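You operate a simulated robot arm through the tools that you are given. There is no shell and no other tool.

You run a simulated robot arm. Do the job below in one go: nothing can be reset, and whatever is moved stays where it is left.

Task
Get the armature out of the open starter and onto the wooden stand.
Fine: unscrew the solenoid with the red nut driver and hang it back; solenoid and black starter case in the grey tray; the pinion stays in. Set down upright: solenoid.

Only the result counts: the job must be done as asked and must still hold three seconds after the hand-in. Knocking over, shifting, dropping, spilling or breaking anything else fails it.

Robot
A 7-joint arm with a three-finger gripper, fixed in place. Base frame: the origin is at the foot of the arm, x ahead of it, y to its left, z up; the work surface is at about z = 0.79. Readings come in m, rad, newtons and seconds.
Its first joint turns from -2.897 to 2.897 rad. Payload 2.69 kg.
The tool frame sits at the grasp point between the pads (the TCP): z along the fingers, y along the line on which they close. The tips reach 0.03 m beyond it. Largest opening 0.128 m; the body of the gripper starts 0.117 m behind the TCP.
Orientation is told as [roll, pitch, yaw] about the base's x, y, z axes, in that order, counted from this pose: with the fingers straight down and closing along the base's y, the tool's x points along the base's -x, its y along +y and its z along -z.

Tools
- The arm moves only by the tool play_rows. Its argument "commands" is a list that holds one entry, the list of rows, each a list of 7 numbers: the shift along the tool's x, y, z in units of 50 mm (1.0 is 50 mm), then the turn, a rotation vector about the tool's x, y, z in units of 4 degrees (1.0 is 4 degrees), then the gripper command, from -1 (fully open) to 1 (shut), values between in proportion. In form: [[[dx, dy, dz, ax, ay, az, fingers], ...]]. A call has 1 to 20 rows; each row shifts and turns the commanded pose from where the row before left it, along the tool's axes as they then stand. A call with a number of a shift or a turn outside -1 to 1 is refused whole. Rows are played at 5 a second. More than 0.05 m and 0.15 rad between two rows, or a gripper value outside its range, and nothing of the call is played. A pose out of reach is approached as far as the arm can. The call stops where the force on the tool passes 40 N (or 10 N more than at its start, if that is more) or the arm is blocked; 0.2 s more then pass. Each finger halts on what it meets, pressing with about 36 N; the grip force reading is that of the motor and also rises with nothing between the fingers. The clock runs only during rows and for 0.2 s after the last one: add rows that do not move to give the fingers time. It gives the time, the measured TCP pose, the force on the tool (base axes), the opening and the grip force at its end, in the units of the frame above (readings bear some noise), with the torque about the TCP (base axes, N m) and any sound that the robot's microphone picked up.
- Cameras (640 x 400 px; columns grow to the right, rows downward): "scene" is fixed at [0.3998, -0.4998, 1.5977]; the picture's right is [0.91, -0.41, 0.00], its down [-0.25, -0.57, -0.78] and it looks along [0.32, 0.71, -0.62] (base axes); focal length 311 px, centre (320, 200). "wrist" rides on the gripper at [0.058, 0.054, -0.131] in the tool frame; the picture's right is [-0.68, 0.74, 0.00], its down [-0.62, -0.57, -0.55] and it looks along [-0.40, -0.37, 0.84] (tool axes); focal length 234 px, centre (320, 200). There is no depth. A picture from a camera that has moved, and an enlarged one, comes with that camera's place and axes in the base frame and with its lens.
- capture(camera): a new picture of that camera. The clock stands still meanwhile.
- raise_lower(by): slides the trunk up (or, below 0, down) by that many m; the arm rides with it, the base frame stays. It gives what a move gives, with no picture.
- enlarge(camera, box): a new picture of the part [left, top, right, bottom] of that camera's present view, enlarged. The clock stands still meanwhile.
- close_job(): hands the job in; it is judged then, once.

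Nothing tells you positions but the pictures and the camera data. Unless the task says otherwise, let go and move clear before handing in.

The tools are called after ">>>" by a JSON object that holds its "method" and its "body". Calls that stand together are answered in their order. play_rows: Moves the arm, as the interface text tells. Its arguments: {"type":"object","properties":{"commands":{"type":"array"}},"required":["commands"]} The other tools are called the same way: raise_lower (by) slides the trunk up or down; capture (camera) takes a picture; enlarge (camera, box) takes an enlarged picture of a part of a camera's view; close_job () hands the job in.

At the start:

```text
t: 0.0
tool_pos: [0.4831, 0.5046, 1.2164]
ee_rot: [-0.001, 0.001, 0.0]
contact_force: [1.2, -0.2, -0.2]
ft_torque: [0.02, -0.02, -0.02]
finger_gap: 0.1279
gripper_force: 0.0
trunk travel left (down, up): [-0.15, 0.2]
```

scene: 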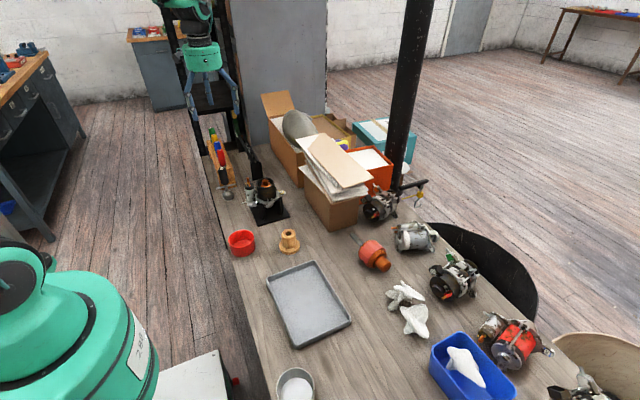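
wrist: 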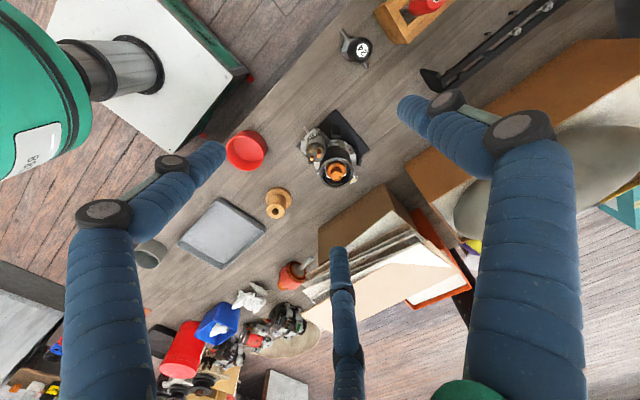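

I see a work table with an open starter held on a black plate, a tool rack with drivers behind it, a wooden stand, a red tub and a grey tray. I'll enlarge the views to locate these parts before moving.

>>> {"method": "enlarge", "body": {"camera": "scene", "box": [190, 110, 310, 240]}}

>>> {"method": "enlarge", "body": {"camera": "wrist", "box": [260, 90, 420, 220]}}

>>> {"method": "enlarge", "body": {"camera": "scene", "box": [220, 210, 360, 360]}}

>>> {"method": "enlarge", "body": {"camera": "wrist", "box": [320, 0, 480, 100]}}

```text
3.08 times, centred on (250, 175) of scene
camera zoom: at [0.3998, -0.4998, 1.5977], right [0.91, -0.41, 0.0], down [-0.25, -0.57, -0.78], along [0.32, 0.71, -0.62], focal length 956 px, centre (535, 277)
```

zoom: 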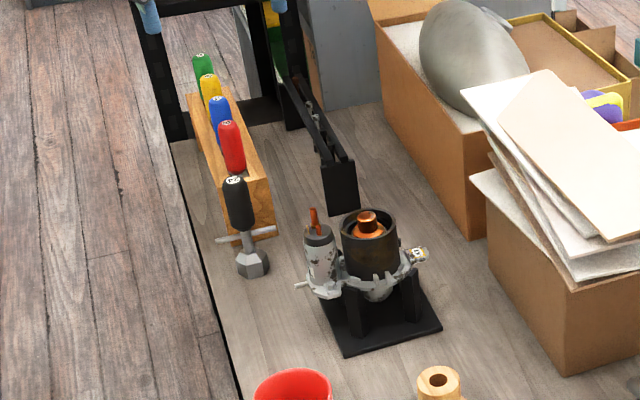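

```text
3.08 times, centred on (340, 155) of wrist
camera zoom: at [0.423, 0.5584, 1.3473], right [0.68, 0.74, 0.0], down [0.62, -0.57, 0.55], along [0.4, -0.37, -0.84], focal length 720 px, centre (258, 338)
```

zoom: 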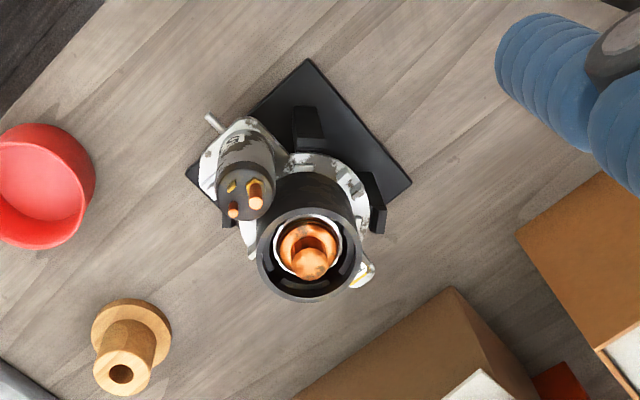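

```text
2.67 times, centred on (290, 285) of scene
camera zoom: at [0.3998, -0.4998, 1.5977], right [0.91, -0.41, 0.0], down [-0.25, -0.57, -0.78], along [0.32, 0.71, -0.62], focal length 829 px, centre (400, -27)
```

zoom: 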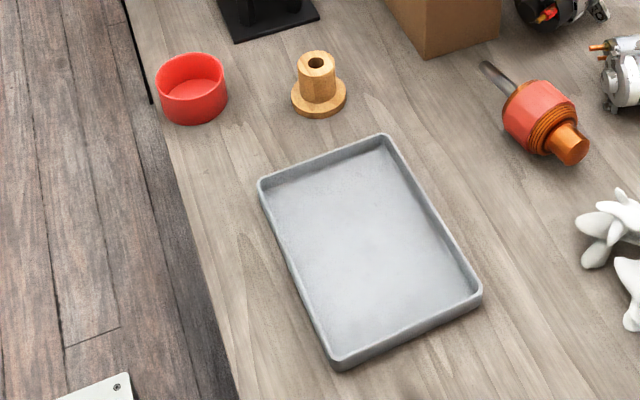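

```text
4.00 times, centred on (400, 50) of wrist
camera zoom: at [0.423, 0.5584, 1.3473], right [0.68, 0.74, 0.0], down [0.62, -0.57, 0.55], along [0.4, -0.37, -0.84], focal length 937 px, centre (0, 800)
```

zoom: 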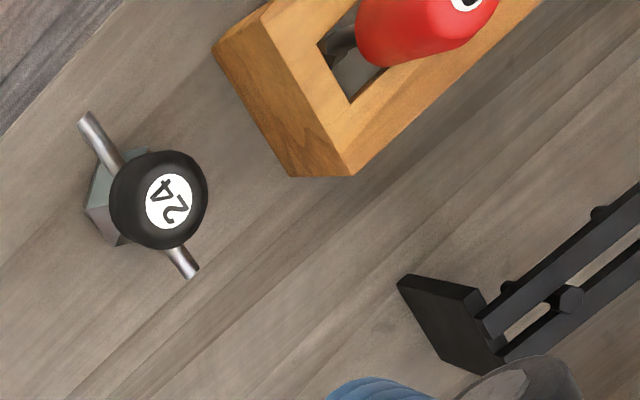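

The starter stands near (0.60, 0.44), the stand near (0.61, 0.22) and the rack near (0.49, 0.75). I'll check the hand's shape and zoom in further on the starter and the rack.

>>> {"method": "enlarge", "body": {"camera": "scene", "box": [150, 0, 260, 140]}}

>>> {"method": "enlarge", "body": {"camera": "scene", "box": [235, 165, 305, 225]}}

>>> {"method": "enlarge", "body": {"camera": "wrist", "box": [290, 100, 380, 200]}}

>>> {"method": "enlarge", "body": {"camera": "scene", "box": [200, 120, 260, 205]}}

```text
2.86 times, centred on (205, 70) of scene
camera zoom: at [0.3998, -0.4998, 1.5977], right [0.91, -0.41, 0.0], down [-0.25, -0.57, -0.78], along [0.32, 0.71, -0.62], focal length 888 px, centre (649, 571)
```

zoom: 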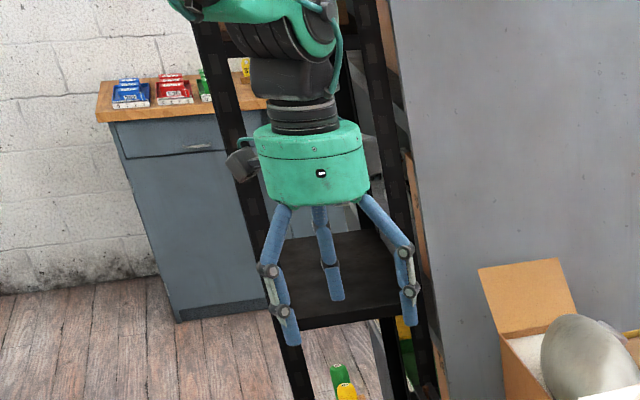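

```text
6.67 times, centred on (270, 195) of scene
camera zoom: at [0.3998, -0.4998, 1.5977], right [0.91, -0.41, 0.0], down [-0.25, -0.57, -0.78], along [0.32, 0.71, -0.62], focal length 2072 px, centre (653, 233)
```

zoom: 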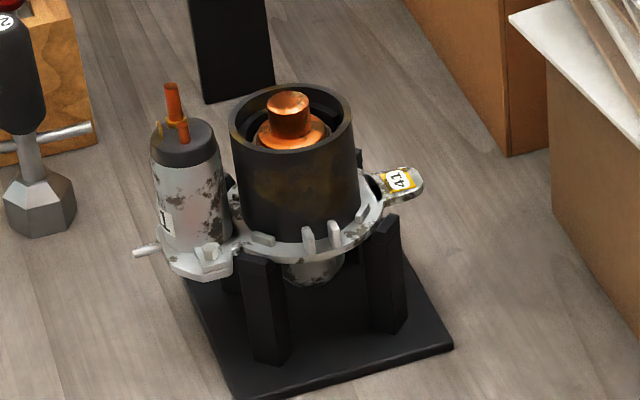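

```text
4.00 times, centred on (335, 150) of wrist
camera zoom: at [0.423, 0.5584, 1.3473], right [0.68, 0.74, 0.0], down [0.62, -0.57, 0.55], along [0.4, -0.37, -0.84], focal length 937 px, centre (260, 400)
```

zoom: 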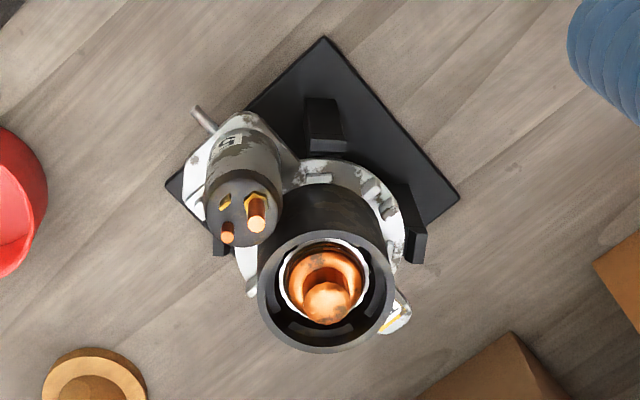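

```text
4.71 times, centred on (230, 162) of scene
camera zoom: at [0.3998, -0.4998, 1.5977], right [0.91, -0.41, 0.0], down [-0.25, -0.57, -0.78], along [0.32, 0.71, -0.62], focal length 1462 px, centre (744, 376)
```

zoom: 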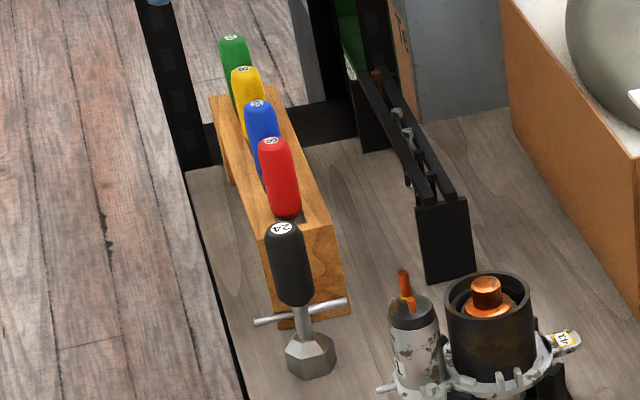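

The driver order is green, yellow, blue, red, with a black T-handle tool beside the rack. I'll lower the wrist for a closer look at the starter and partly close the fingers to see how they really look.

>>> {"method": "play_rows", "body": {"commands": [[[0, 0, 0.85, 0, 0, 0, 0], [0, 0, 0.85, 0, 0, 0, 0], [0, 0, 0.85, 0, 0, 0, 0], [0, 0, 0.85, 0, 0, 0, 0], [0, 0, 0, 0, 0, 0, 0]]]}}

>>> {"method": "capture", "body": {"camera": "wrist"}}

>>> {"method": "enlarge", "body": {"camera": "wrist", "box": [240, 120, 440, 260]}}

>>> {"method": "enlarge", "body": {"camera": "scene", "box": [170, 50, 310, 230]}}

```text
t: 1.2
tool_pos: [0.4831, 0.5027, 1.0465]
ee_rot: [-0.001, 0.0, 0.0]
contact_force: [0.1, 0.5, 0.1]
ft_torque: [-0.04, 0.05, 0.01]
finger_gap: 0.0639
gripper_force: 0.0
trunk travel left (down, up): [-0.15, 0.2]
```

```text
taken
camera wrist: at [0.423, 0.5566, 1.1786], right [0.68, 0.74, 0.0], down [0.62, -0.56, 0.55], along [0.4, -0.37, -0.84], focal length 234 px, centre (320, 200)
```

wrist: 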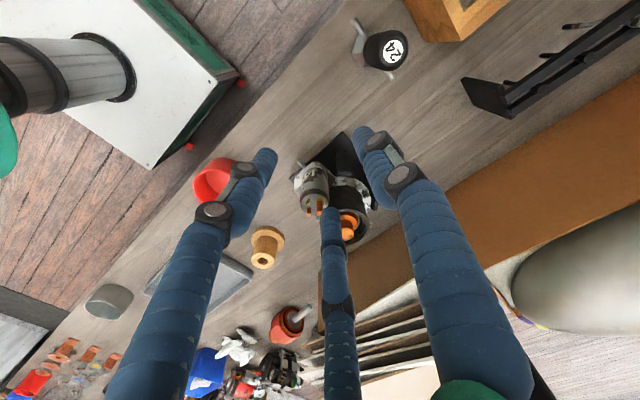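

```text
2.86 times, centred on (340, 190) of wrist
camera zoom: at [0.423, 0.5566, 1.1786], right [0.68, 0.74, 0.0], down [0.62, -0.56, 0.55], along [0.4, -0.37, -0.84], focal length 669 px, centre (263, 229)
```

zoom: 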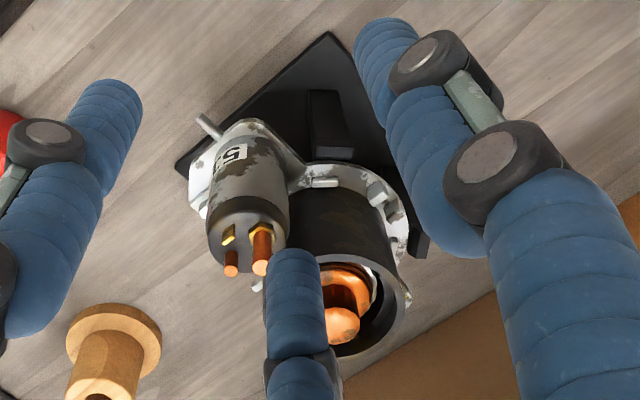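

```text
2.22 times, centred on (240, 140) of scene
camera zoom: at [0.3998, -0.4998, 1.5977], right [0.91, -0.41, 0.0], down [-0.25, -0.57, -0.78], along [0.32, 0.71, -0.62], focal length 690 px, centre (498, 333)
```

zoom: 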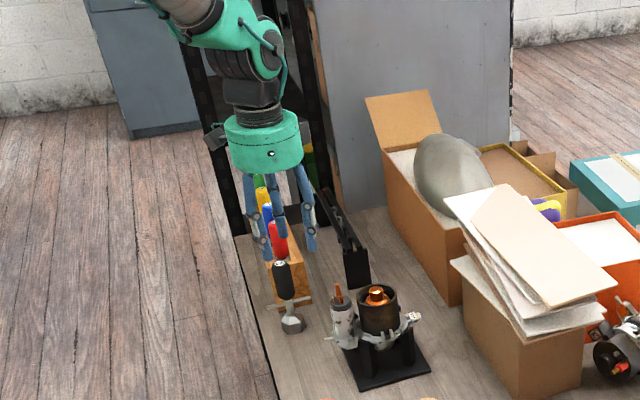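

The fingers look like a three-jaw set when partly closed, though I'll plan with the two-finger geometry given and leave room for both. I'll open fully again and look at the solenoid's flange from here.

>>> {"method": "play_rows", "body": {"commands": [[[0, 0, 0, 0, 0, 0, -1], [0, 0, 0, 0, 0, 0, -1], [0, 0, 0, 0, 0, 0, -1]]]}}

>>> {"method": "enlarge", "body": {"camera": "wrist", "box": [270, 130, 400, 250]}}

>>> {"method": "capture", "body": {"camera": "wrist"}}

```text
t: 2.0
tool_pos: [0.4815, 0.5017, 1.048]
ee_rot: [0.0, 0.0, 0.0]
contact_force: [0.8, 0.0, 0.6]
ft_torque: [0.01, 0.02, -0.01]
finger_gap: 0.128
gripper_force: 0.0
trunk travel left (down, up): [-0.15, 0.2]
```

```text
3.33 times, centred on (335, 190) of wrist
camera zoom: at [0.4226, 0.5562, 1.1793], right [0.68, 0.74, 0.0], down [0.62, -0.56, 0.55], along [0.4, -0.37, -0.84], focal length 781 px, centre (270, 233)
```

zoom: 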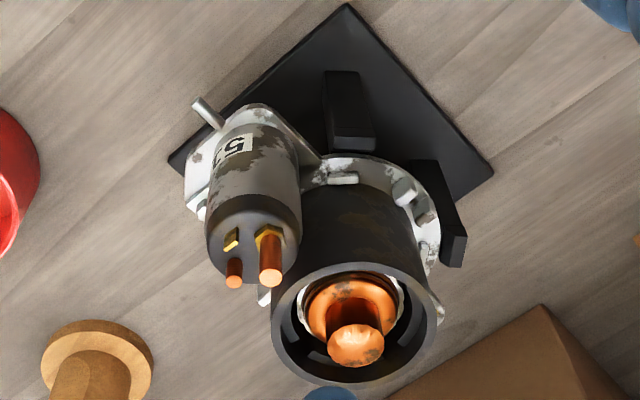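

```text
taken
camera wrist: at [0.4226, 0.5562, 1.1793], right [0.68, 0.74, 0.0], down [0.62, -0.56, 0.55], along [0.4, -0.37, -0.84], focal length 234 px, centre (320, 200)
```

wrist: 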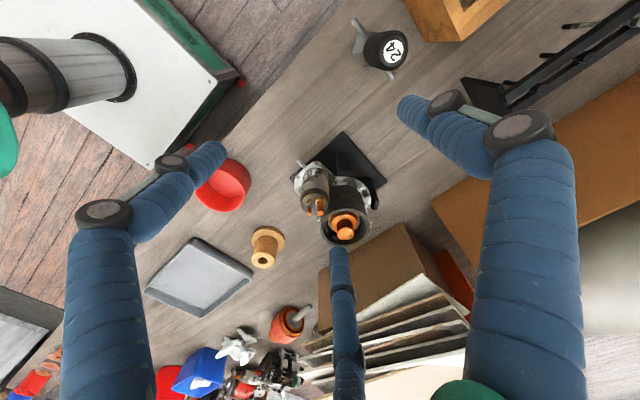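

I can see the solenoid's lug but not its fastening from this side. I'll swing the camera round to view the −x/−y side of the starter.

>>> {"method": "play_rows", "body": {"commands": [[[0.08, -0.95, 0, 0, 0, 0, -1], [0.08, -0.95, 0, 0, 0, 0, -1], [0.08, -0.95, 0, 0, 0, 0, -1], [0, 0, 0, 0, 0, -1, -1], [0, 0, 0, 0, 0, -1, -1], [0, 0, 0, 0, 0, -1, -1], [0, 0, 0, 0, 0, -1, -1], [0, 0, 0, 0, 0, -1, -1], [0, 0, 0, 0, 0, -1, -1], [0, 0, 0, 0, 0, -1, -1], [0, 0, 0, 0, 0, -1, -1], [0, 0, 0, 0, 0, -1, -1], [0, 0, 0, 0, 0, -1, -1], [0, 0, 0, 0, 0, -1, -1], [0, 0, 0, 0, 0, -1, -1], [0, 0, 0, 0, 0, -1, -1], [0, 0, 0, 0, 0, -1, -1], [0, 0, 0, 0, 0, -1, -1], [0, 0, 0, 0, 0, -1, -1], [0, 0, 0, 0, 0, -1, -1]]]}}

>>> {"method": "capture", "body": {"camera": "wrist"}}

>>> {"method": "enlarge", "body": {"camera": "wrist", "box": [260, 100, 420, 230]}}

```text
t: 6.2
tool_pos: [0.4707, 0.3606, 1.0456]
ee_rot: [0.001, -0.001, 1.188]
contact_force: [0.2, -0.8, -0.4]
ft_torque: [0.01, -0.01, 0.02]
finger_gap: 0.1278
gripper_force: 0.0
trunk travel left (down, up): [-0.15, 0.2]
```

```text
taken
camera wrist: at [0.3978, 0.3276, 1.1769], right [-0.43, 0.9, 0.0], down [0.75, 0.36, 0.55], along [0.49, 0.24, -0.84], focal length 234 px, centre (320, 200)
```

wrist: 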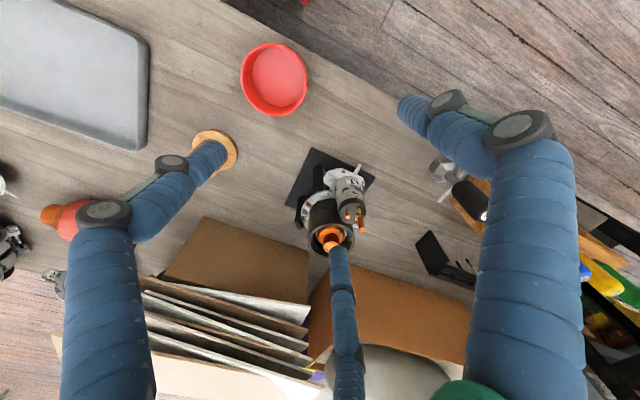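

```text
3.08 times, centred on (340, 165) of wrist
camera zoom: at [0.3978, 0.3276, 1.1769], right [-0.43, 0.9, 0.0], down [0.75, 0.36, 0.55], along [0.49, 0.24, -0.84], focal length 720 px, centre (258, 308)
```

zoom: 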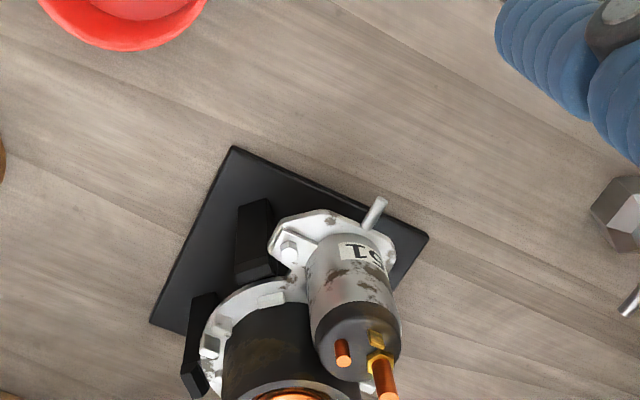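

A small hex shows on the lug beside the solenoid. I'll zoom on it to see its shape and any others.

>>> {"method": "enlarge", "body": {"camera": "wrist", "box": [315, 155, 385, 215]}}

>>> {"method": "enlarge", "body": {"camera": "scene", "box": [248, 190, 288, 222]}}

```text
6.67 times, centred on (350, 185) of wrist
camera zoom: at [0.3978, 0.3276, 1.1769], right [-0.43, 0.9, 0.0], down [0.75, 0.36, 0.55], along [0.49, 0.24, -0.84], focal length 1561 px, centre (120, 300)
```

zoom: 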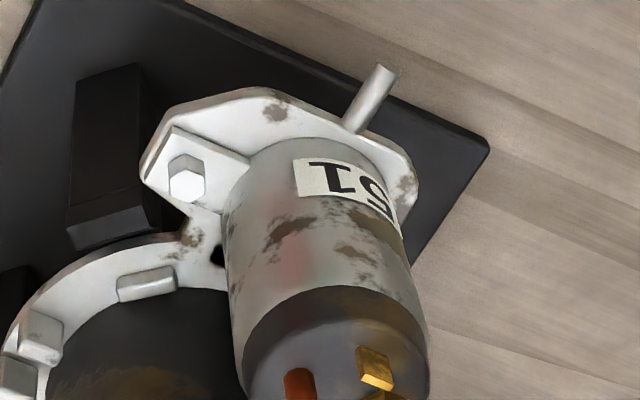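

```text
12.50 times, centred on (268, 206) of scene
camera zoom: at [0.3998, -0.4998, 1.5977], right [0.91, -0.41, 0.0], down [-0.25, -0.57, -0.78], along [0.32, 0.71, -0.62], focal length 3884 px, centre (970, 125)
```

zoom: 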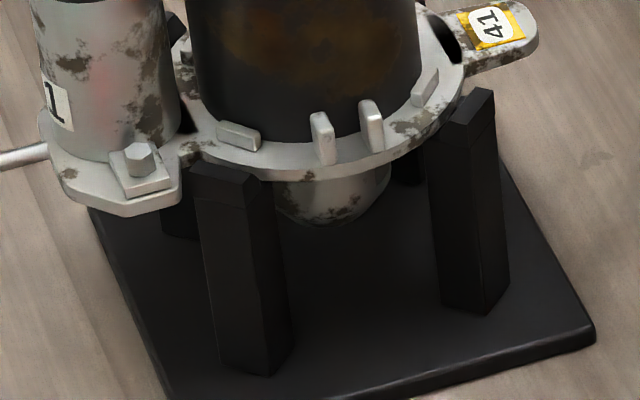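

There seems to be one hex on the solenoid's ear, near (0.542, 0.414, 0.87). Next I'll look at the rack with the red driver.

>>> {"method": "play_rows", "body": {"commands": [[[-0.785, 0.566, 0, 0, 0, 0, -1], [-0.785, 0.566, 0, 0, 0, 0, -1], [-0.785, 0.566, 0, 0, 0, 0, -1], [-0.785, 0.566, 0, 0, 0, 0, -1], [-0.785, 0.566, 0, 0, 0, 0, -1], [-0.785, 0.566, 0, 0, 0, 0, -1], [-0.785, 0.566, 0, 0, 0, 0, -1], [0, 0, 0, 0, 0, 0, -1]]]}}

>>> {"method": "capture", "body": {"camera": "wrist"}}

>>> {"method": "enlarge", "body": {"camera": "wrist", "box": [260, 110, 420, 240]}}

```text
t: 8.0
tool_pos: [0.3919, 0.6915, 1.0466]
ee_rot: [0.001, 0.002, 1.187]
contact_force: [-0.3, 0.6, -1.4]
ft_torque: [-0.05, -0.01, -0.02]
finger_gap: 0.1279
gripper_force: 0.1
trunk travel left (down, up): [-0.15, 0.2]
```

```text
taken
camera wrist: at [0.3187, 0.6585, 1.1781], right [-0.43, 0.9, 0.0], down [0.75, 0.36, 0.55], along [0.5, 0.23, -0.84], focal length 234 px, centre (320, 200)
```

wrist: 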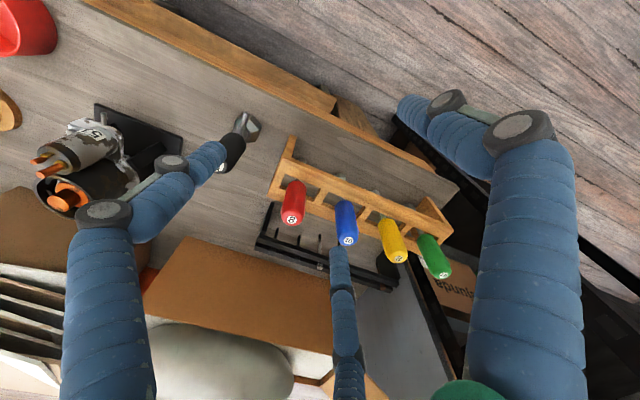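

```text
3.08 times, centred on (340, 175) of wrist
camera zoom: at [0.3187, 0.6585, 1.1781], right [-0.43, 0.9, 0.0], down [0.75, 0.36, 0.55], along [0.5, 0.23, -0.84], focal length 720 px, centre (258, 277)
```

zoom: 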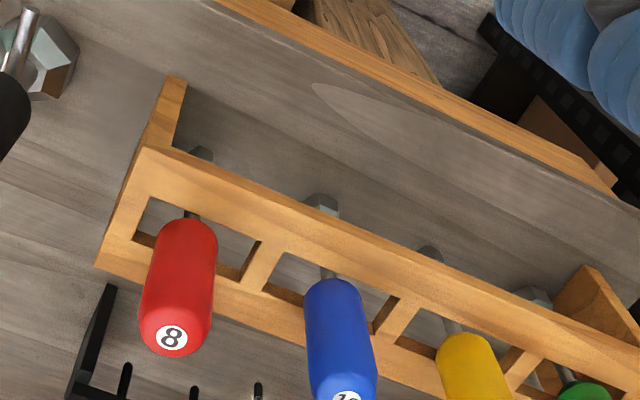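

The drivers hang by their handles over slots in the rack beam. The red one, labelled 8, has its axis near (0.4855, 0.701), with its handle between z≈0.88 and 0.96. I'll turn the hand back and move above it to check alignment.

>>> {"method": "play_rows", "body": {"commands": [[[0, 0, 0, 0, 0, 1, -1], [0, 0, 0, 0, 0, 1, -1], [0, 0, 0, 0, 0, 1, -1], [0, 0, 0, 0, 0, 1, -1], [0, 0, 0, 0, 0, 1, -1], [0, 0, 0, 0, 0, 1, -1], [0, 0, 0, 0, 0, 1, -1], [0, 0, 0, 0, 0, 1, -1], [0, 0, 0, 0, 0, 1, -1], [0, 0, 0, 0, 0, 1, -1], [0, 0, 0, 0, 0, 1, -1], [0, 0, 0, 0, 0, 1, -1], [0, 0, 0, 0, 0, 1, -1], [0, 0, 0, 0, 0, 1, -1], [0, 0, 0, 0, 0, 1, -1], [0, 0, 0, 0, 0, 1, -1], [0, 0, 0, 0, 0, 1, -1], [0, 0, 0, 0, 0, 1, -1], [0, 0, 0, 0, 0, 1, -1], [0, 0, 0, 0, 0, 1, -1]]]}}

>>> {"method": "play_rows", "body": {"commands": [[[0, 0, 0, 0, 0, 1, -1], [0, 0, 0, 0, 0, 1, -1], [0, 0, 0, 0, 0, 1, -1], [0, 0, 0, 0, 0, 1, -1], [0, 0, 0, 0, 0, 1, -1], [0, 0, 0, 0, 0, 1, -1], [0, 0, 0, 0, 0, 1, -1], [-0.655, 0.676, 0, 0, 0, 0, -1], [-0.655, 0.676, 0, 0, 0, 0, -1], [0, 0, 0, 0, 0, 0, -1], [0, 0, 0, 0, 0, 0, -1]]]}}

>>> {"method": "capture", "body": {"camera": "wrist"}}

>>> {"method": "enlarge", "body": {"camera": "wrist", "box": [240, 80, 400, 210]}}

>>> {"method": "enlarge", "body": {"camera": "scene", "box": [195, 90, 265, 205]}}

```text
t: 12.2
tool_pos: [0.3883, 0.6899, 1.0481]
ee_rot: [-0.001, 0.001, -0.209]
contact_force: [0.5, 0.7, -0.3]
ft_torque: [0.01, 0.03, 0.02]
finger_gap: 0.1277
gripper_force: 0.1
trunk travel left (down, up): [-0.15, 0.2]
```

```text
t: 14.6
tool_pos: [0.4804, 0.6998, 1.0485]
ee_rot: [0.001, 0.001, -0.695]
contact_force: [-0.1, -0.1, -0.2]
ft_torque: [0.05, -0.05, 0.01]
finger_gap: 0.1281
gripper_force: 0.1
trunk travel left (down, up): [-0.15, 0.2]
```

```text
taken
camera wrist: at [0.4698, 0.7792, 1.1803], right [0.99, 0.13, 0.0], down [0.11, -0.83, 0.55], along [0.07, -0.54, -0.84], focal length 234 px, centre (320, 200)
```

wrist: 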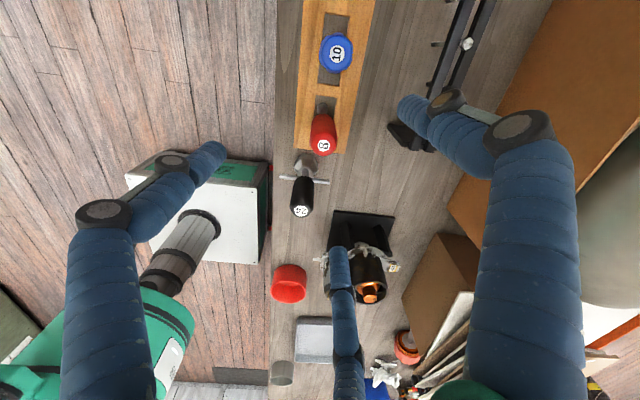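

```text
3.08 times, centred on (320, 145) of wrist
camera zoom: at [0.4698, 0.7792, 1.1803], right [0.99, 0.13, 0.0], down [0.11, -0.83, 0.55], along [0.07, -0.54, -0.84], focal length 720 px, centre (320, 369)
```

zoom: 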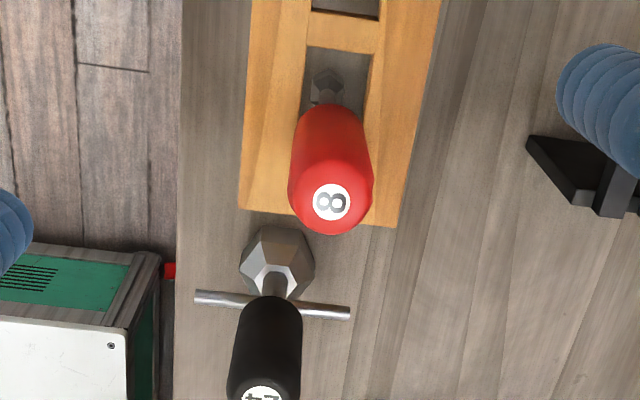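

```text
3.48 times, centred on (230, 148) of scene
camera zoom: at [0.3998, -0.4998, 1.5977], right [0.91, -0.41, 0.0], down [-0.25, -0.57, -0.78], along [0.32, 0.71, -0.62], focal length 1081 px, centre (633, 383)
```

zoom: 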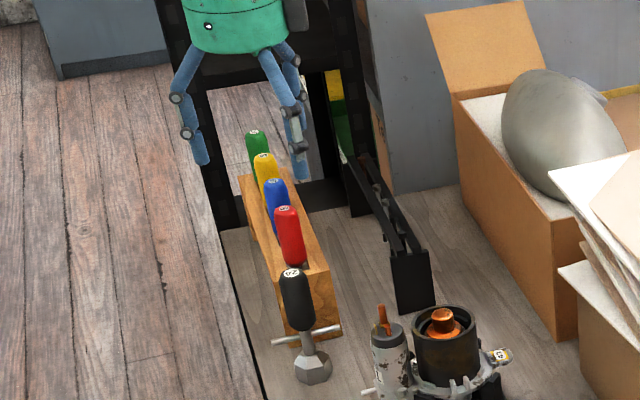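

The red handle's axis is within about 5 mm of the hand's axis. I'll correct that and come down around the handle with the fingers part open, stopping for a check.

>>> {"method": "play_rows", "body": {"commands": [[[-0.077, 0.064, 0, 0, 0, 0, -0.25], [0, 0, 0, 0, 0, 0, -0.25], [0, 0, 0.7, 0, 0, 0, -0.25], [0, 0, 0.3, 0, 0, 0, -0.25], [0, 0, 0, 0, 0, 0, -0.25]]]}}

>>> {"method": "enlarge", "body": {"camera": "wrist", "box": [200, 60, 420, 240]}}

>>> {"method": "enlarge", "body": {"camera": "scene", "box": [195, 90, 265, 205]}}

```text
t: 15.8
tool_pos: [0.4897, 0.7004, 0.996]
ee_rot: [0.0, -0.001, -0.698]
contact_force: [-0.8, 0.2, 0.1]
ft_torque: [-0.03, 0.01, 0.01]
finger_gap: 0.0802
gripper_force: 0.1
trunk travel left (down, up): [-0.15, 0.2]
```

```text
2.22 times, centred on (310, 150) of wrist
camera zoom: at [0.4766, 0.7786, 1.1282], right [0.99, 0.13, 0.0], down [0.11, -0.83, 0.55], along [0.07, -0.54, -0.84], focal length 520 px, centre (342, 311)
```

zoom: 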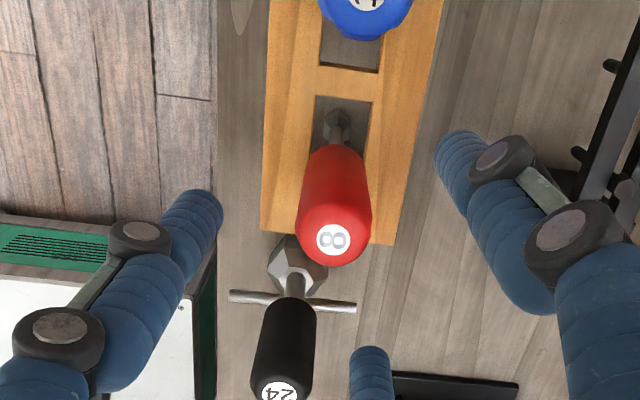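

```text
3.48 times, centred on (230, 148) of scene
camera zoom: at [0.3998, -0.4998, 1.5977], right [0.91, -0.41, 0.0], down [-0.25, -0.57, -0.78], along [0.32, 0.71, -0.62], focal length 1081 px, centre (633, 383)
```

zoom: 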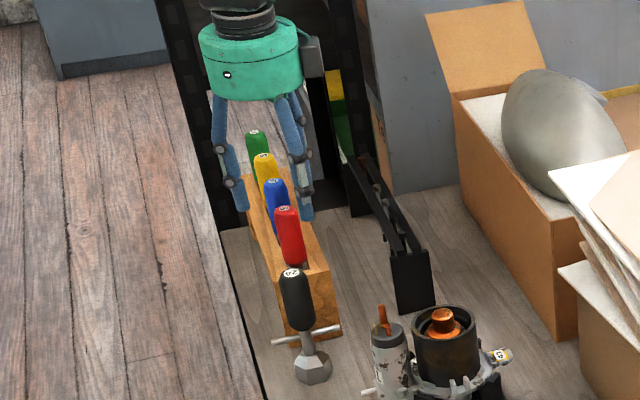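

The hand is centred to within about 3 mm. I'll trim that, go down to mid-handle and close.

>>> {"method": "play_rows", "body": {"commands": [[[0.035, -0.045, 0.5, 0, 0, 0, -0.25], [0, 0, 0.5, 0, 0, 0, -0.25], [0, 0, 0.4, 0, 0, 0, -0.25], [0, 0, 0, 0, 0, 0, -0.25]]]}}

>>> {"method": "enlarge", "body": {"camera": "wrist", "box": [200, 60, 420, 240]}}

>>> {"method": "enlarge", "body": {"camera": "scene", "box": [195, 90, 265, 205]}}

```text
t: 16.8
tool_pos: [0.4863, 0.6985, 0.9255]
ee_rot: [0.001, -0.001, -0.697]
contact_force: [-0.1, -0.1, 0.6]
ft_torque: [-0.02, 0.04, -0.03]
finger_gap: 0.0801
gripper_force: 0.0
trunk travel left (down, up): [-0.15, 0.2]
```

```text
2.22 times, centred on (310, 150) of wrist
camera zoom: at [0.4749, 0.7783, 1.0575], right [0.99, 0.13, 0.0], down [0.11, -0.83, 0.55], along [0.07, -0.54, -0.84], focal length 520 px, centre (342, 311)
```

zoom: 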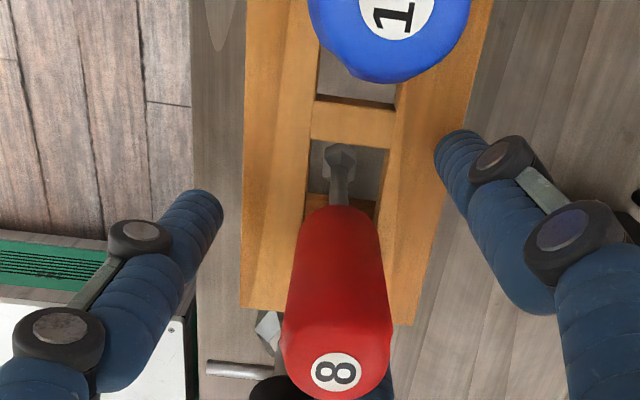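

```text
3.48 times, centred on (230, 148) of scene
camera zoom: at [0.3998, -0.4998, 1.5977], right [0.91, -0.41, 0.0], down [-0.25, -0.57, -0.78], along [0.32, 0.71, -0.62], focal length 1081 px, centre (633, 383)
```

zoom: 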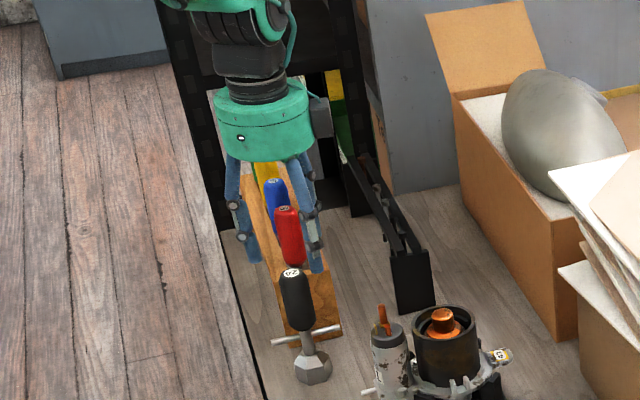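

The handle is between the fingers. I'll close on it.

>>> {"method": "play_rows", "body": {"commands": [[[0, 0, 0, 0, 0, 0, 1], [0, 0, 0, 0, 0, 0, 1], [0, 0, 0, 0, 0, 0, 1], [0, 0, 0, 0, 0, 0, 1], [0, 0, 0, 0, 0, 0, 1]]]}}

>>> {"method": "enlarge", "body": {"camera": "wrist", "box": [200, 60, 420, 240]}}

```text
t: 18.0
tool_pos: [0.4854, 0.6993, 0.9262]
ee_rot: [0.001, 0.0, -0.699]
contact_force: [-0.1, -0.1, -0.9]
ft_torque: [0.02, -0.02, 0.01]
finger_gap: 0.0267
gripper_force: 36.1
trunk travel left (down, up): [-0.15, 0.2]
```

```text
2.22 times, centred on (310, 150) of wrist
camera zoom: at [0.4748, 0.7781, 1.0574], right [0.99, 0.13, 0.0], down [0.11, -0.83, 0.55], along [0.07, -0.54, -0.84], focal length 520 px, centre (342, 311)
```

zoom: 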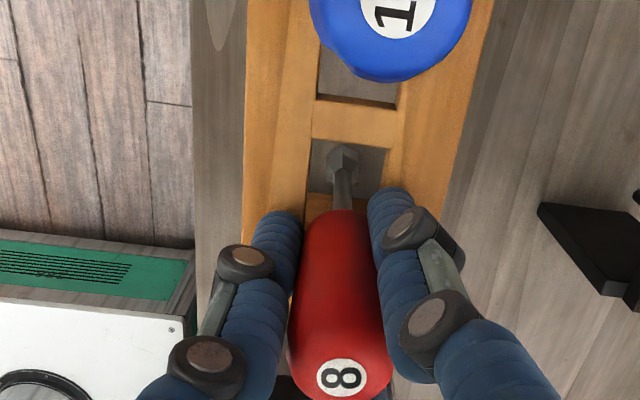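

The handle is gripped at a 27 mm gap. I'll lift it straight up out of its slot.

>>> {"method": "play_rows", "body": {"commands": [[[0, 0, -0.3, 0, 0, 0, 1], [0, 0, -0.5, 0, 0, 0, 1], [0, 0, -0.6, 0, 0, 0, 1], [0, 0, -0.6, 0, 0, 0, 1], [0, 0, -0.8, 0, 0, 0, 1], [0, 0, -0.8, 0, 0, 0, 1], [0, 0, -0.6, 0, 0, 0, 1], [0, 0, 0, 0, 0, 0, 1]]]}}

>>> {"method": "enlarge", "body": {"camera": "wrist", "box": [200, 60, 420, 240]}}

>>> {"method": "enlarge", "body": {"camera": "scene", "box": [195, 50, 265, 205]}}

```text
t: 19.8
tool_pos: [0.4826, 0.6994, 1.1393]
ee_rot: [0.001, 0.0, -0.698]
contact_force: [1.2, -0.3, -1.2]
ft_torque: [0.01, 0.02, 0.0]
finger_gap: 0.0269
gripper_force: 36.2
trunk travel left (down, up): [-0.15, 0.2]
```

```text
2.22 times, centred on (310, 150) of wrist
camera zoom: at [0.4725, 0.7787, 1.2695], right [0.99, 0.13, 0.0], down [0.11, -0.83, 0.55], along [0.07, -0.54, -0.84], focal length 520 px, centre (342, 311)
```

zoom: 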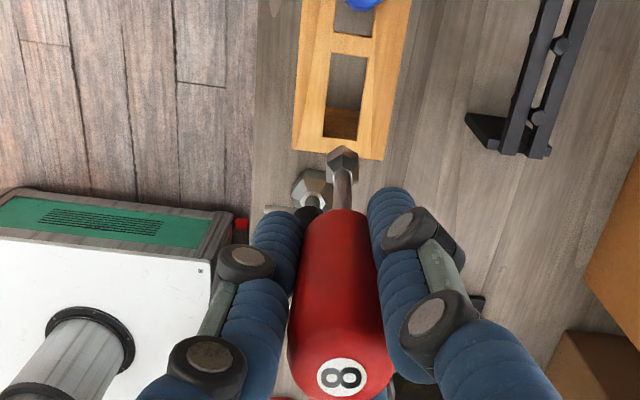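

```text
2.58 times, centred on (230, 128) of scene
camera zoom: at [0.3998, -0.4998, 1.5977], right [0.91, -0.41, 0.0], down [-0.25, -0.57, -0.78], along [0.32, 0.71, -0.62], focal length 802 px, centre (552, 387)
```

zoom: 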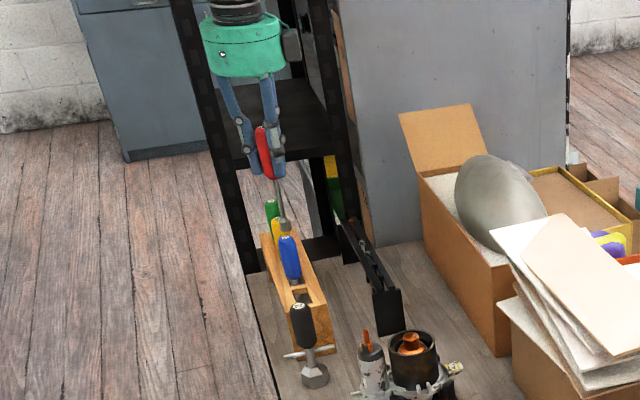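

The driver is out and hanging straight. I'll zoom on it with both cameras to measure where the socket's mouth sits relative to the hand.

>>> {"method": "enlarge", "body": {"camera": "scene", "box": [213, 95, 243, 142]}}

>>> {"method": "enlarge", "body": {"camera": "wrist", "box": [295, 110, 345, 160]}}

```text
8.51 times, centred on (228, 118) of scene
camera zoom: at [0.3998, -0.4998, 1.5977], right [0.91, -0.41, 0.0], down [-0.25, -0.57, -0.78], along [0.32, 0.71, -0.62], focal length 2644 px, centre (1103, 894)
```

zoom: 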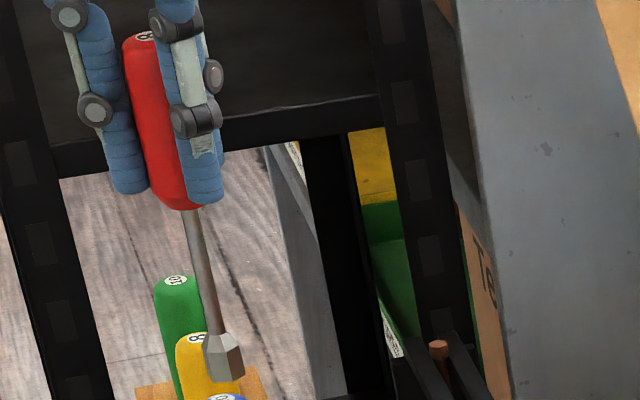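

```text
8.00 times, centred on (320, 135) of wrist
camera zoom: at [0.4725, 0.7787, 1.2695], right [0.99, 0.13, 0.0], down [0.11, -0.83, 0.55], along [0.07, -0.54, -0.84], focal length 1873 px, centre (320, 720)
```

zoom: 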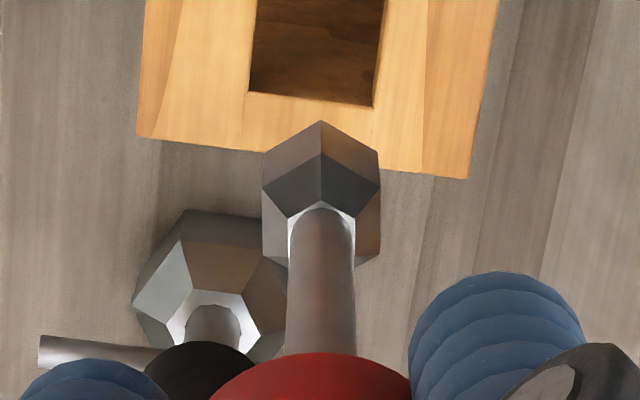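

The socket mouth sits about 0.122 m below the TCP, on the hand's axis. I'll carry the driver over the hex on the solenoid's ear, keeping the tip well above the studs, and turn the hand so the camera sees the hex.

>>> {"method": "play_rows", "body": {"commands": [[[-0.652, -0.519, 0, 0, 0, 0, 1], [-0.652, -0.519, 0, 0, 0, 0, 1], [-0.652, -0.519, 0, 0, 0, 0, 1], [-0.652, -0.519, 0, 0, 0, 0, 1], [-0.652, -0.519, 0, 0, 0, 0, 1], [-0.652, -0.519, 0, 0, 0, 0, 1], [-0.652, -0.519, 0, 0, 0, 0, 1], [0, 0, 0, 0, 0, -1, 1], [0, 0, 0, 0, 0, -1, 1], [0, 0, 0, 0, 0, -1, 1], [0, 0, 0, 0, 0, -1, 1], [0, 0, 0, 0, 0, -1, 1], [0, 0, 0, 0, 0, -1, 1], [0, 0, 0, 0, 0, -1, 1], [0, 0, 0, 0, 0, -1, 1], [0, 0, 0, 0, 0, -1, 1], [0, 0, 0, 0, 0, -1, 1], [0, 0, 0, 0, 0, -1, 1], [0, 0, 0, 0, 0, -1, 1], [0, 0, 0, 0, 0, -1, 1]]]}}

>>> {"method": "play_rows", "body": {"commands": [[[0, 0, 0, 0, 0, -1, 1], [0, 0, 0, 0, 0, -1, 1], [0, 0, 0, 0, 0, -1, 1], [0, 0, 0, 0, 0, -1, 1], [0, 0, 0, 0, 0, -1, 1], [0, 0, 0, 0, 0, -1, 1], [0, 0, 0, 0, 0, -1, 1], [0, 0, 0, 0, 0, -1, 1], [0, 0, 0, 0, 0, -1, 1], [0, 0, 0, 0, 0, -1, 1], [0, 0, 0, 0, 0, -1, 1], [0, 0, 0, 0, 0, -1, 1], [0, 0, 0, 0, 0, -1, 1], [0, 0, 0, 0, 0, -1, 1], [0, 0, 0, 0, 0, 0, 1]]]}}

>>> {"method": "capture", "body": {"camera": "wrist"}}

>>> {"method": "enlarge", "body": {"camera": "wrist", "box": [285, 100, 365, 160]}}

>>> {"method": "enlarge", "body": {"camera": "scene", "box": [240, 130, 300, 220]}}

```text
t: 24.0
tool_pos: [0.5446, 0.4139, 1.1355]
ee_rot: [0.001, -0.001, 0.211]
contact_force: [0.3, 0.2, -0.3]
ft_torque: [0.02, 0.03, 0.01]
finger_gap: 0.0271
gripper_force: 35.9
trunk travel left (down, up): [-0.15, 0.2]
```

```text
t: 27.2
tool_pos: [0.5444, 0.4131, 1.136]
ee_rot: [0.001, -0.001, 1.188]
contact_force: [0.2, 0.1, -1.2]
ft_torque: [0.0, 0.01, -0.02]
finger_gap: 0.0271
gripper_force: 36.8
trunk travel left (down, up): [-0.15, 0.2]
```

```text
taken
camera wrist: at [0.4718, 0.3798, 1.2675], right [-0.43, 0.9, 0.0], down [0.75, 0.36, 0.55], along [0.49, 0.24, -0.84], focal length 234 px, centre (320, 200)
```

wrist: 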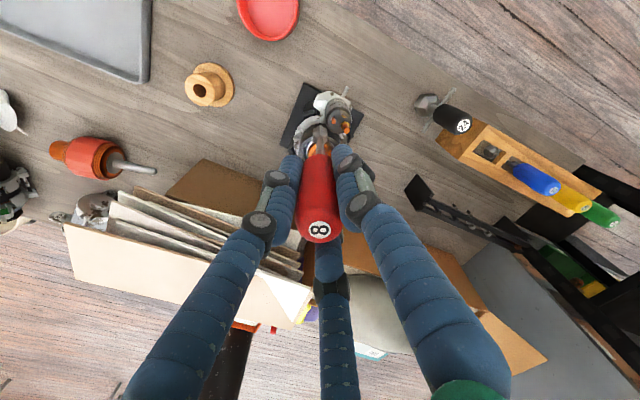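

```text
6.67 times, centred on (325, 130) of wrist
camera zoom: at [0.4718, 0.3798, 1.2675], right [-0.43, 0.9, 0.0], down [0.75, 0.36, 0.55], along [0.49, 0.24, -0.84], focal length 1561 px, centre (287, 667)
```

zoom: 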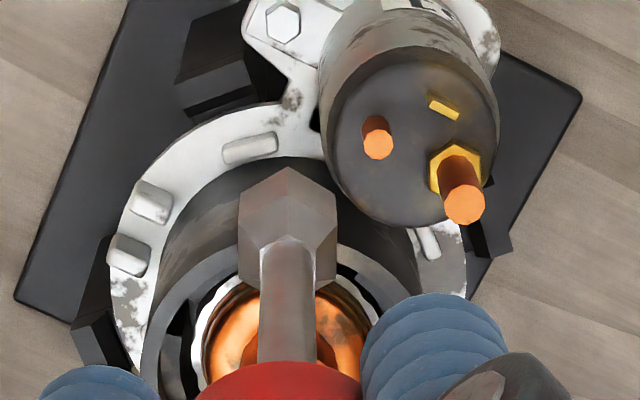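

```text
4.44 times, centred on (270, 175) of scene
camera zoom: at [0.3998, -0.4998, 1.5977], right [0.91, -0.41, 0.0], down [-0.25, -0.57, -0.78], along [0.32, 0.71, -0.62], focal length 1381 px, centre (542, 311)
```

zoom: 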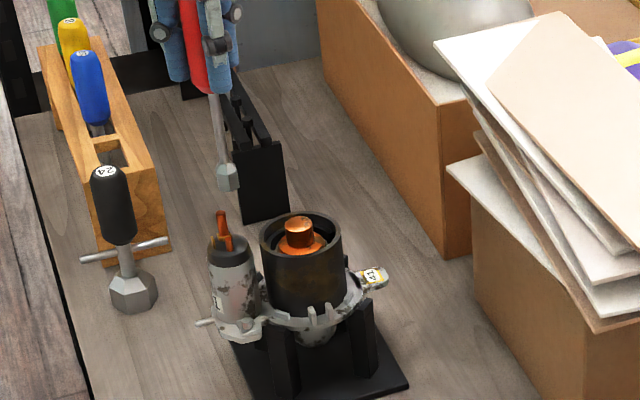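

The wrist view shows the hex almost in line with the tool axis, about 4 mm toward the camera. I'll check the same thing in a sharper scene view.

>>> {"method": "enlarge", "body": {"camera": "scene", "box": [245, 160, 295, 210]}}

>>> {"method": "enlarge", "body": {"camera": "scene", "box": [255, 195, 285, 215]}}

```text
8.00 times, centred on (270, 185) of scene
camera zoom: at [0.3998, -0.4998, 1.5977], right [0.91, -0.41, 0.0], down [-0.25, -0.57, -0.78], along [0.32, 0.71, -0.62], focal length 2486 px, centre (720, 320)
```

zoom: 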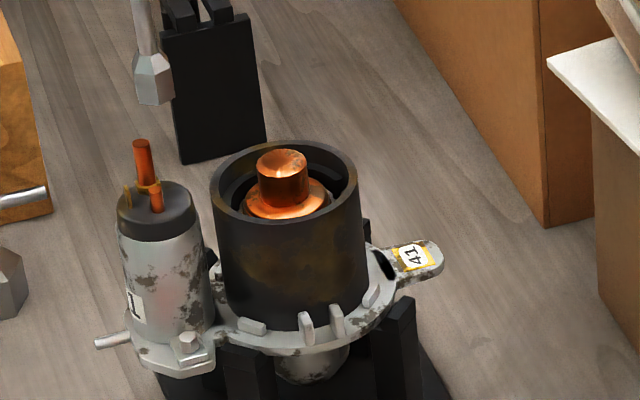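

```text
16.00 times, centred on (270, 205) of scene
camera zoom: at [0.3998, -0.4998, 1.5977], right [0.91, -0.41, 0.0], down [-0.25, -0.57, -0.78], along [0.32, 0.71, -0.62], focal length 4972 px, centre (1120, 120)
```

zoom: 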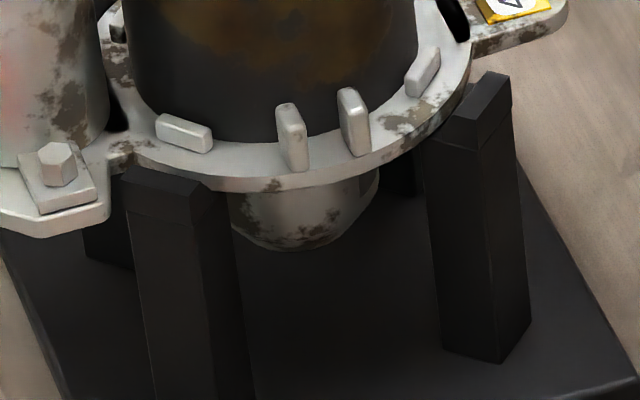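

Both views agree the hex lies about 4.8 mm toward the camera from the tool axis, at z≈0.878. I'll apply that shift and lower the socket to roughly 35 mm above it.

>>> {"method": "play_rows", "body": {"commands": [[[0.071, 0.065, 0, 0, 0, 0, 1], [0, 0, 0.7, 0, 0, 0, 1], [0, 0, 0.7, 0, 0, 0, 1], [0, 0, 0.6, 0, 0, 0, 1], [0, 0, 0, 0, 0, 0, 1]]]}}

>>> {"method": "enlarge", "body": {"camera": "wrist", "box": [285, 100, 365, 160]}}

>>> {"method": "enlarge", "body": {"camera": "scene", "box": [245, 175, 285, 210]}}

```text
t: 28.4
tool_pos: [0.5392, 0.4111, 1.0328]
ee_rot: [0.0, -0.001, 1.186]
contact_force: [0.1, -0.3, -1.3]
ft_torque: [-0.02, 0.02, 0.01]
finger_gap: 0.027
gripper_force: 35.9
trunk travel left (down, up): [-0.15, 0.2]
```

```text
6.67 times, centred on (325, 130) of wrist
camera zoom: at [0.4666, 0.3782, 1.1635], right [-0.43, 0.9, 0.0], down [0.75, 0.36, 0.55], along [0.5, 0.24, -0.84], focal length 1561 px, centre (287, 667)
```

zoom: 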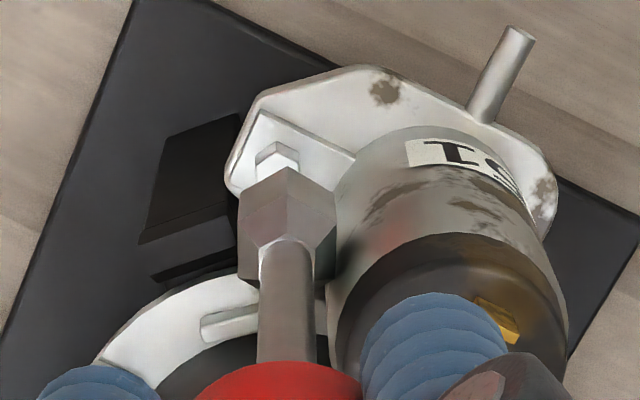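

```text
11.43 times, centred on (265, 192) of scene
camera zoom: at [0.3998, -0.4998, 1.5977], right [0.91, -0.41, 0.0], down [-0.25, -0.57, -0.78], along [0.32, 0.71, -0.62], focal length 3551 px, centre (949, 286)
```

zoom: 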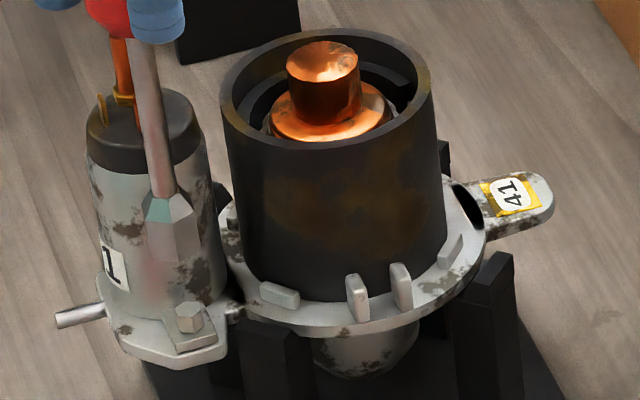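

The alignment is within about 1.2 mm. I'll trim it and lower until the socket is about 10 mm above the hex.

>>> {"method": "play_rows", "body": {"commands": [[[0.007, -0.024, 0.2, 0, 0, 0, 1], [0, 0, 0.24, 0, 0, 0, 1], [0, 0, 0, 0, 0, 0, 1]]]}}

>>> {"method": "enlarge", "body": {"camera": "wrist", "box": [295, 105, 345, 145]}}

>>> {"method": "enlarge", "body": {"camera": "scene", "box": [245, 185, 270, 210]}}

```text
t: 29.2
tool_pos: [0.5407, 0.4108, 1.0104]
ee_rot: [-0.001, 0.0, 1.187]
contact_force: [-0.5, -0.7, -1.0]
ft_torque: [-0.02, 0.03, 0.03]
finger_gap: 0.0269
gripper_force: 35.7
trunk travel left (down, up): [-0.15, 0.2]
```

```text
10.00 times, centred on (320, 125) of wrist
camera zoom: at [0.4685, 0.3776, 1.143], right [-0.43, 0.9, 0.0], down [0.75, 0.36, 0.55], along [0.49, 0.24, -0.84], focal length 2342 px, centre (320, 950)
```

zoom: 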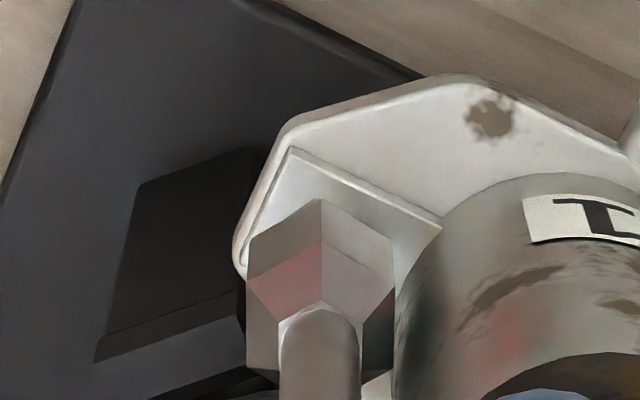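

```text
16.00 times, centred on (258, 198) of scene
camera zoom: at [0.3998, -0.4998, 1.5977], right [0.91, -0.41, 0.0], down [-0.25, -0.57, -0.78], along [0.32, 0.71, -0.62], focal length 4972 px, centre (1320, 240)
```

zoom: 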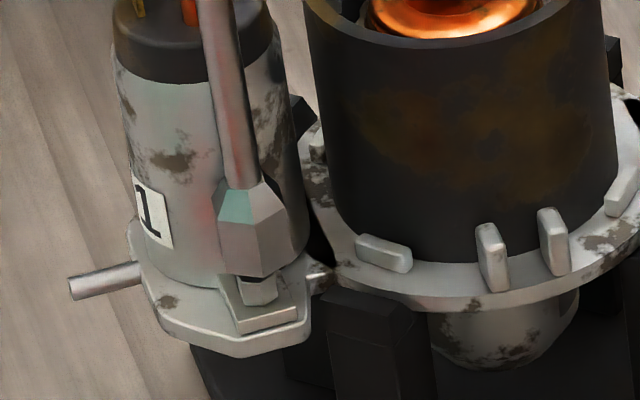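

The socket sits squarely above the hex. I'll turn the hand back before engaging, so there is plenty of counter-clockwise travel for unscrewing.

>>> {"method": "play_rows", "body": {"commands": [[[0, 0, 0, 0, 0, 1, 1], [0, 0, 0, 0, 0, 1, 1], [0, 0, 0, 0, 0, 1, 1], [0, 0, 0, 0, 0, 1, 1], [0, 0, 0, 0, 0, 1, 1], [0, 0, 0, 0, 0, 1, 1], [0, 0, 0, 0, 0, 1, 1], [0, 0, 0, 0, 0, 1, 1], [0, 0, 0, 0, 0, 1, 1], [0, 0, 0, 0, 0, 1, 1], [0, 0, 0, 0, 0, 1, 1], [0, 0, 0, 0, 0, 1, 1], [0, 0, 0, 0, 0, 1, 1], [0, 0, 0, 0, 0, 1, 1], [0, 0, 0, 0, 0, 1, 1], [0, 0, 0, 0, 0, 1, 1], [0, 0, 0, 0, 0, 1, 1], [0, 0, 0, 0, 0, 1, 1], [0, 0, 0, 0, 0, 1, 1], [0, 0, 0, 0, 0, 1, 1]]]}}

>>> {"method": "play_rows", "body": {"commands": [[[0, 0, 0, 0, 0, 1, 1], [0, 0, 0, 0, 0, 1, 1], [0, 0, 0, 0, 0, 1, 1], [0, 0, 0, 0, 0, 1, 1], [0, 0, 0, 0, 0, 1, 1], [0, 0, 0, 0, 0, 1, 1], [0, 0, 0, 0, 0, 1, 1], [0, 0, 0, 0, 0, 1, 1], [0, 0, 0, 0, 0, 1, 1], [0, 0, 0, 0, 0, 1, 1], [0, 0, 0, 0, 0, 0, 1], [0, 0, 0, 0, 0, 0, 1]]]}}

>>> {"method": "enlarge", "body": {"camera": "wrist", "box": [280, 95, 360, 155]}}

>>> {"method": "enlarge", "body": {"camera": "scene", "box": [245, 185, 270, 210]}}

```text
t: 33.4
tool_pos: [0.5401, 0.411, 1.0149]
ee_rot: [-0.001, 0.001, -0.211]
contact_force: [0.0, -0.2, -1.4]
ft_torque: [0.02, 0.01, 0.02]
finger_gap: 0.0265
gripper_force: 36.6
trunk travel left (down, up): [-0.15, 0.2]
```

```text
t: 36.0
tool_pos: [0.5405, 0.411, 1.015]
ee_rot: [-0.001, -0.001, -0.905]
contact_force: [0.8, 0.0, -0.1]
ft_torque: [-0.02, -0.01, -0.05]
finger_gap: 0.0266
gripper_force: 36.0
trunk travel left (down, up): [-0.15, 0.2]
```

```text
6.67 times, centred on (320, 125) of wrist
camera zoom: at [0.546, 0.4908, 1.1455], right [1.0, -0.08, 0.0], down [-0.07, -0.83, 0.55], along [-0.04, -0.55, -0.84], focal length 1561 px, centre (320, 700)
```

zoom: 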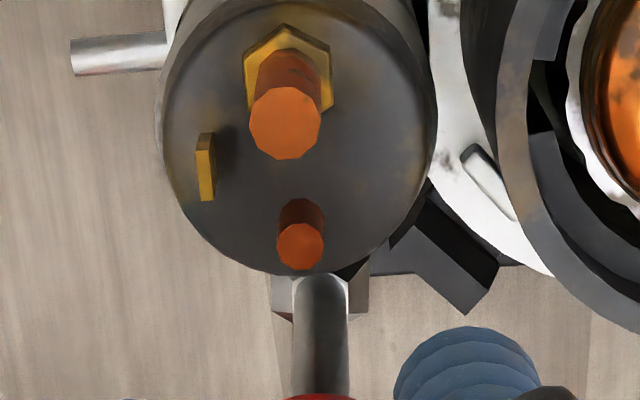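

```text
16.00 times, centred on (258, 198) of scene
camera zoom: at [0.3998, -0.4998, 1.5977], right [0.91, -0.41, 0.0], down [-0.25, -0.57, -0.78], along [0.32, 0.71, -0.62], focal length 4972 px, centre (1320, 240)
```

zoom: 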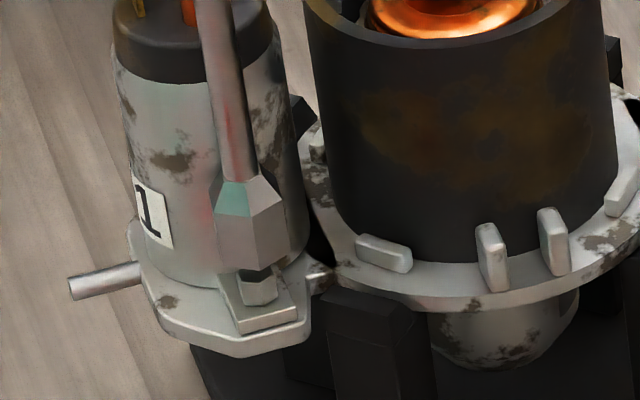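

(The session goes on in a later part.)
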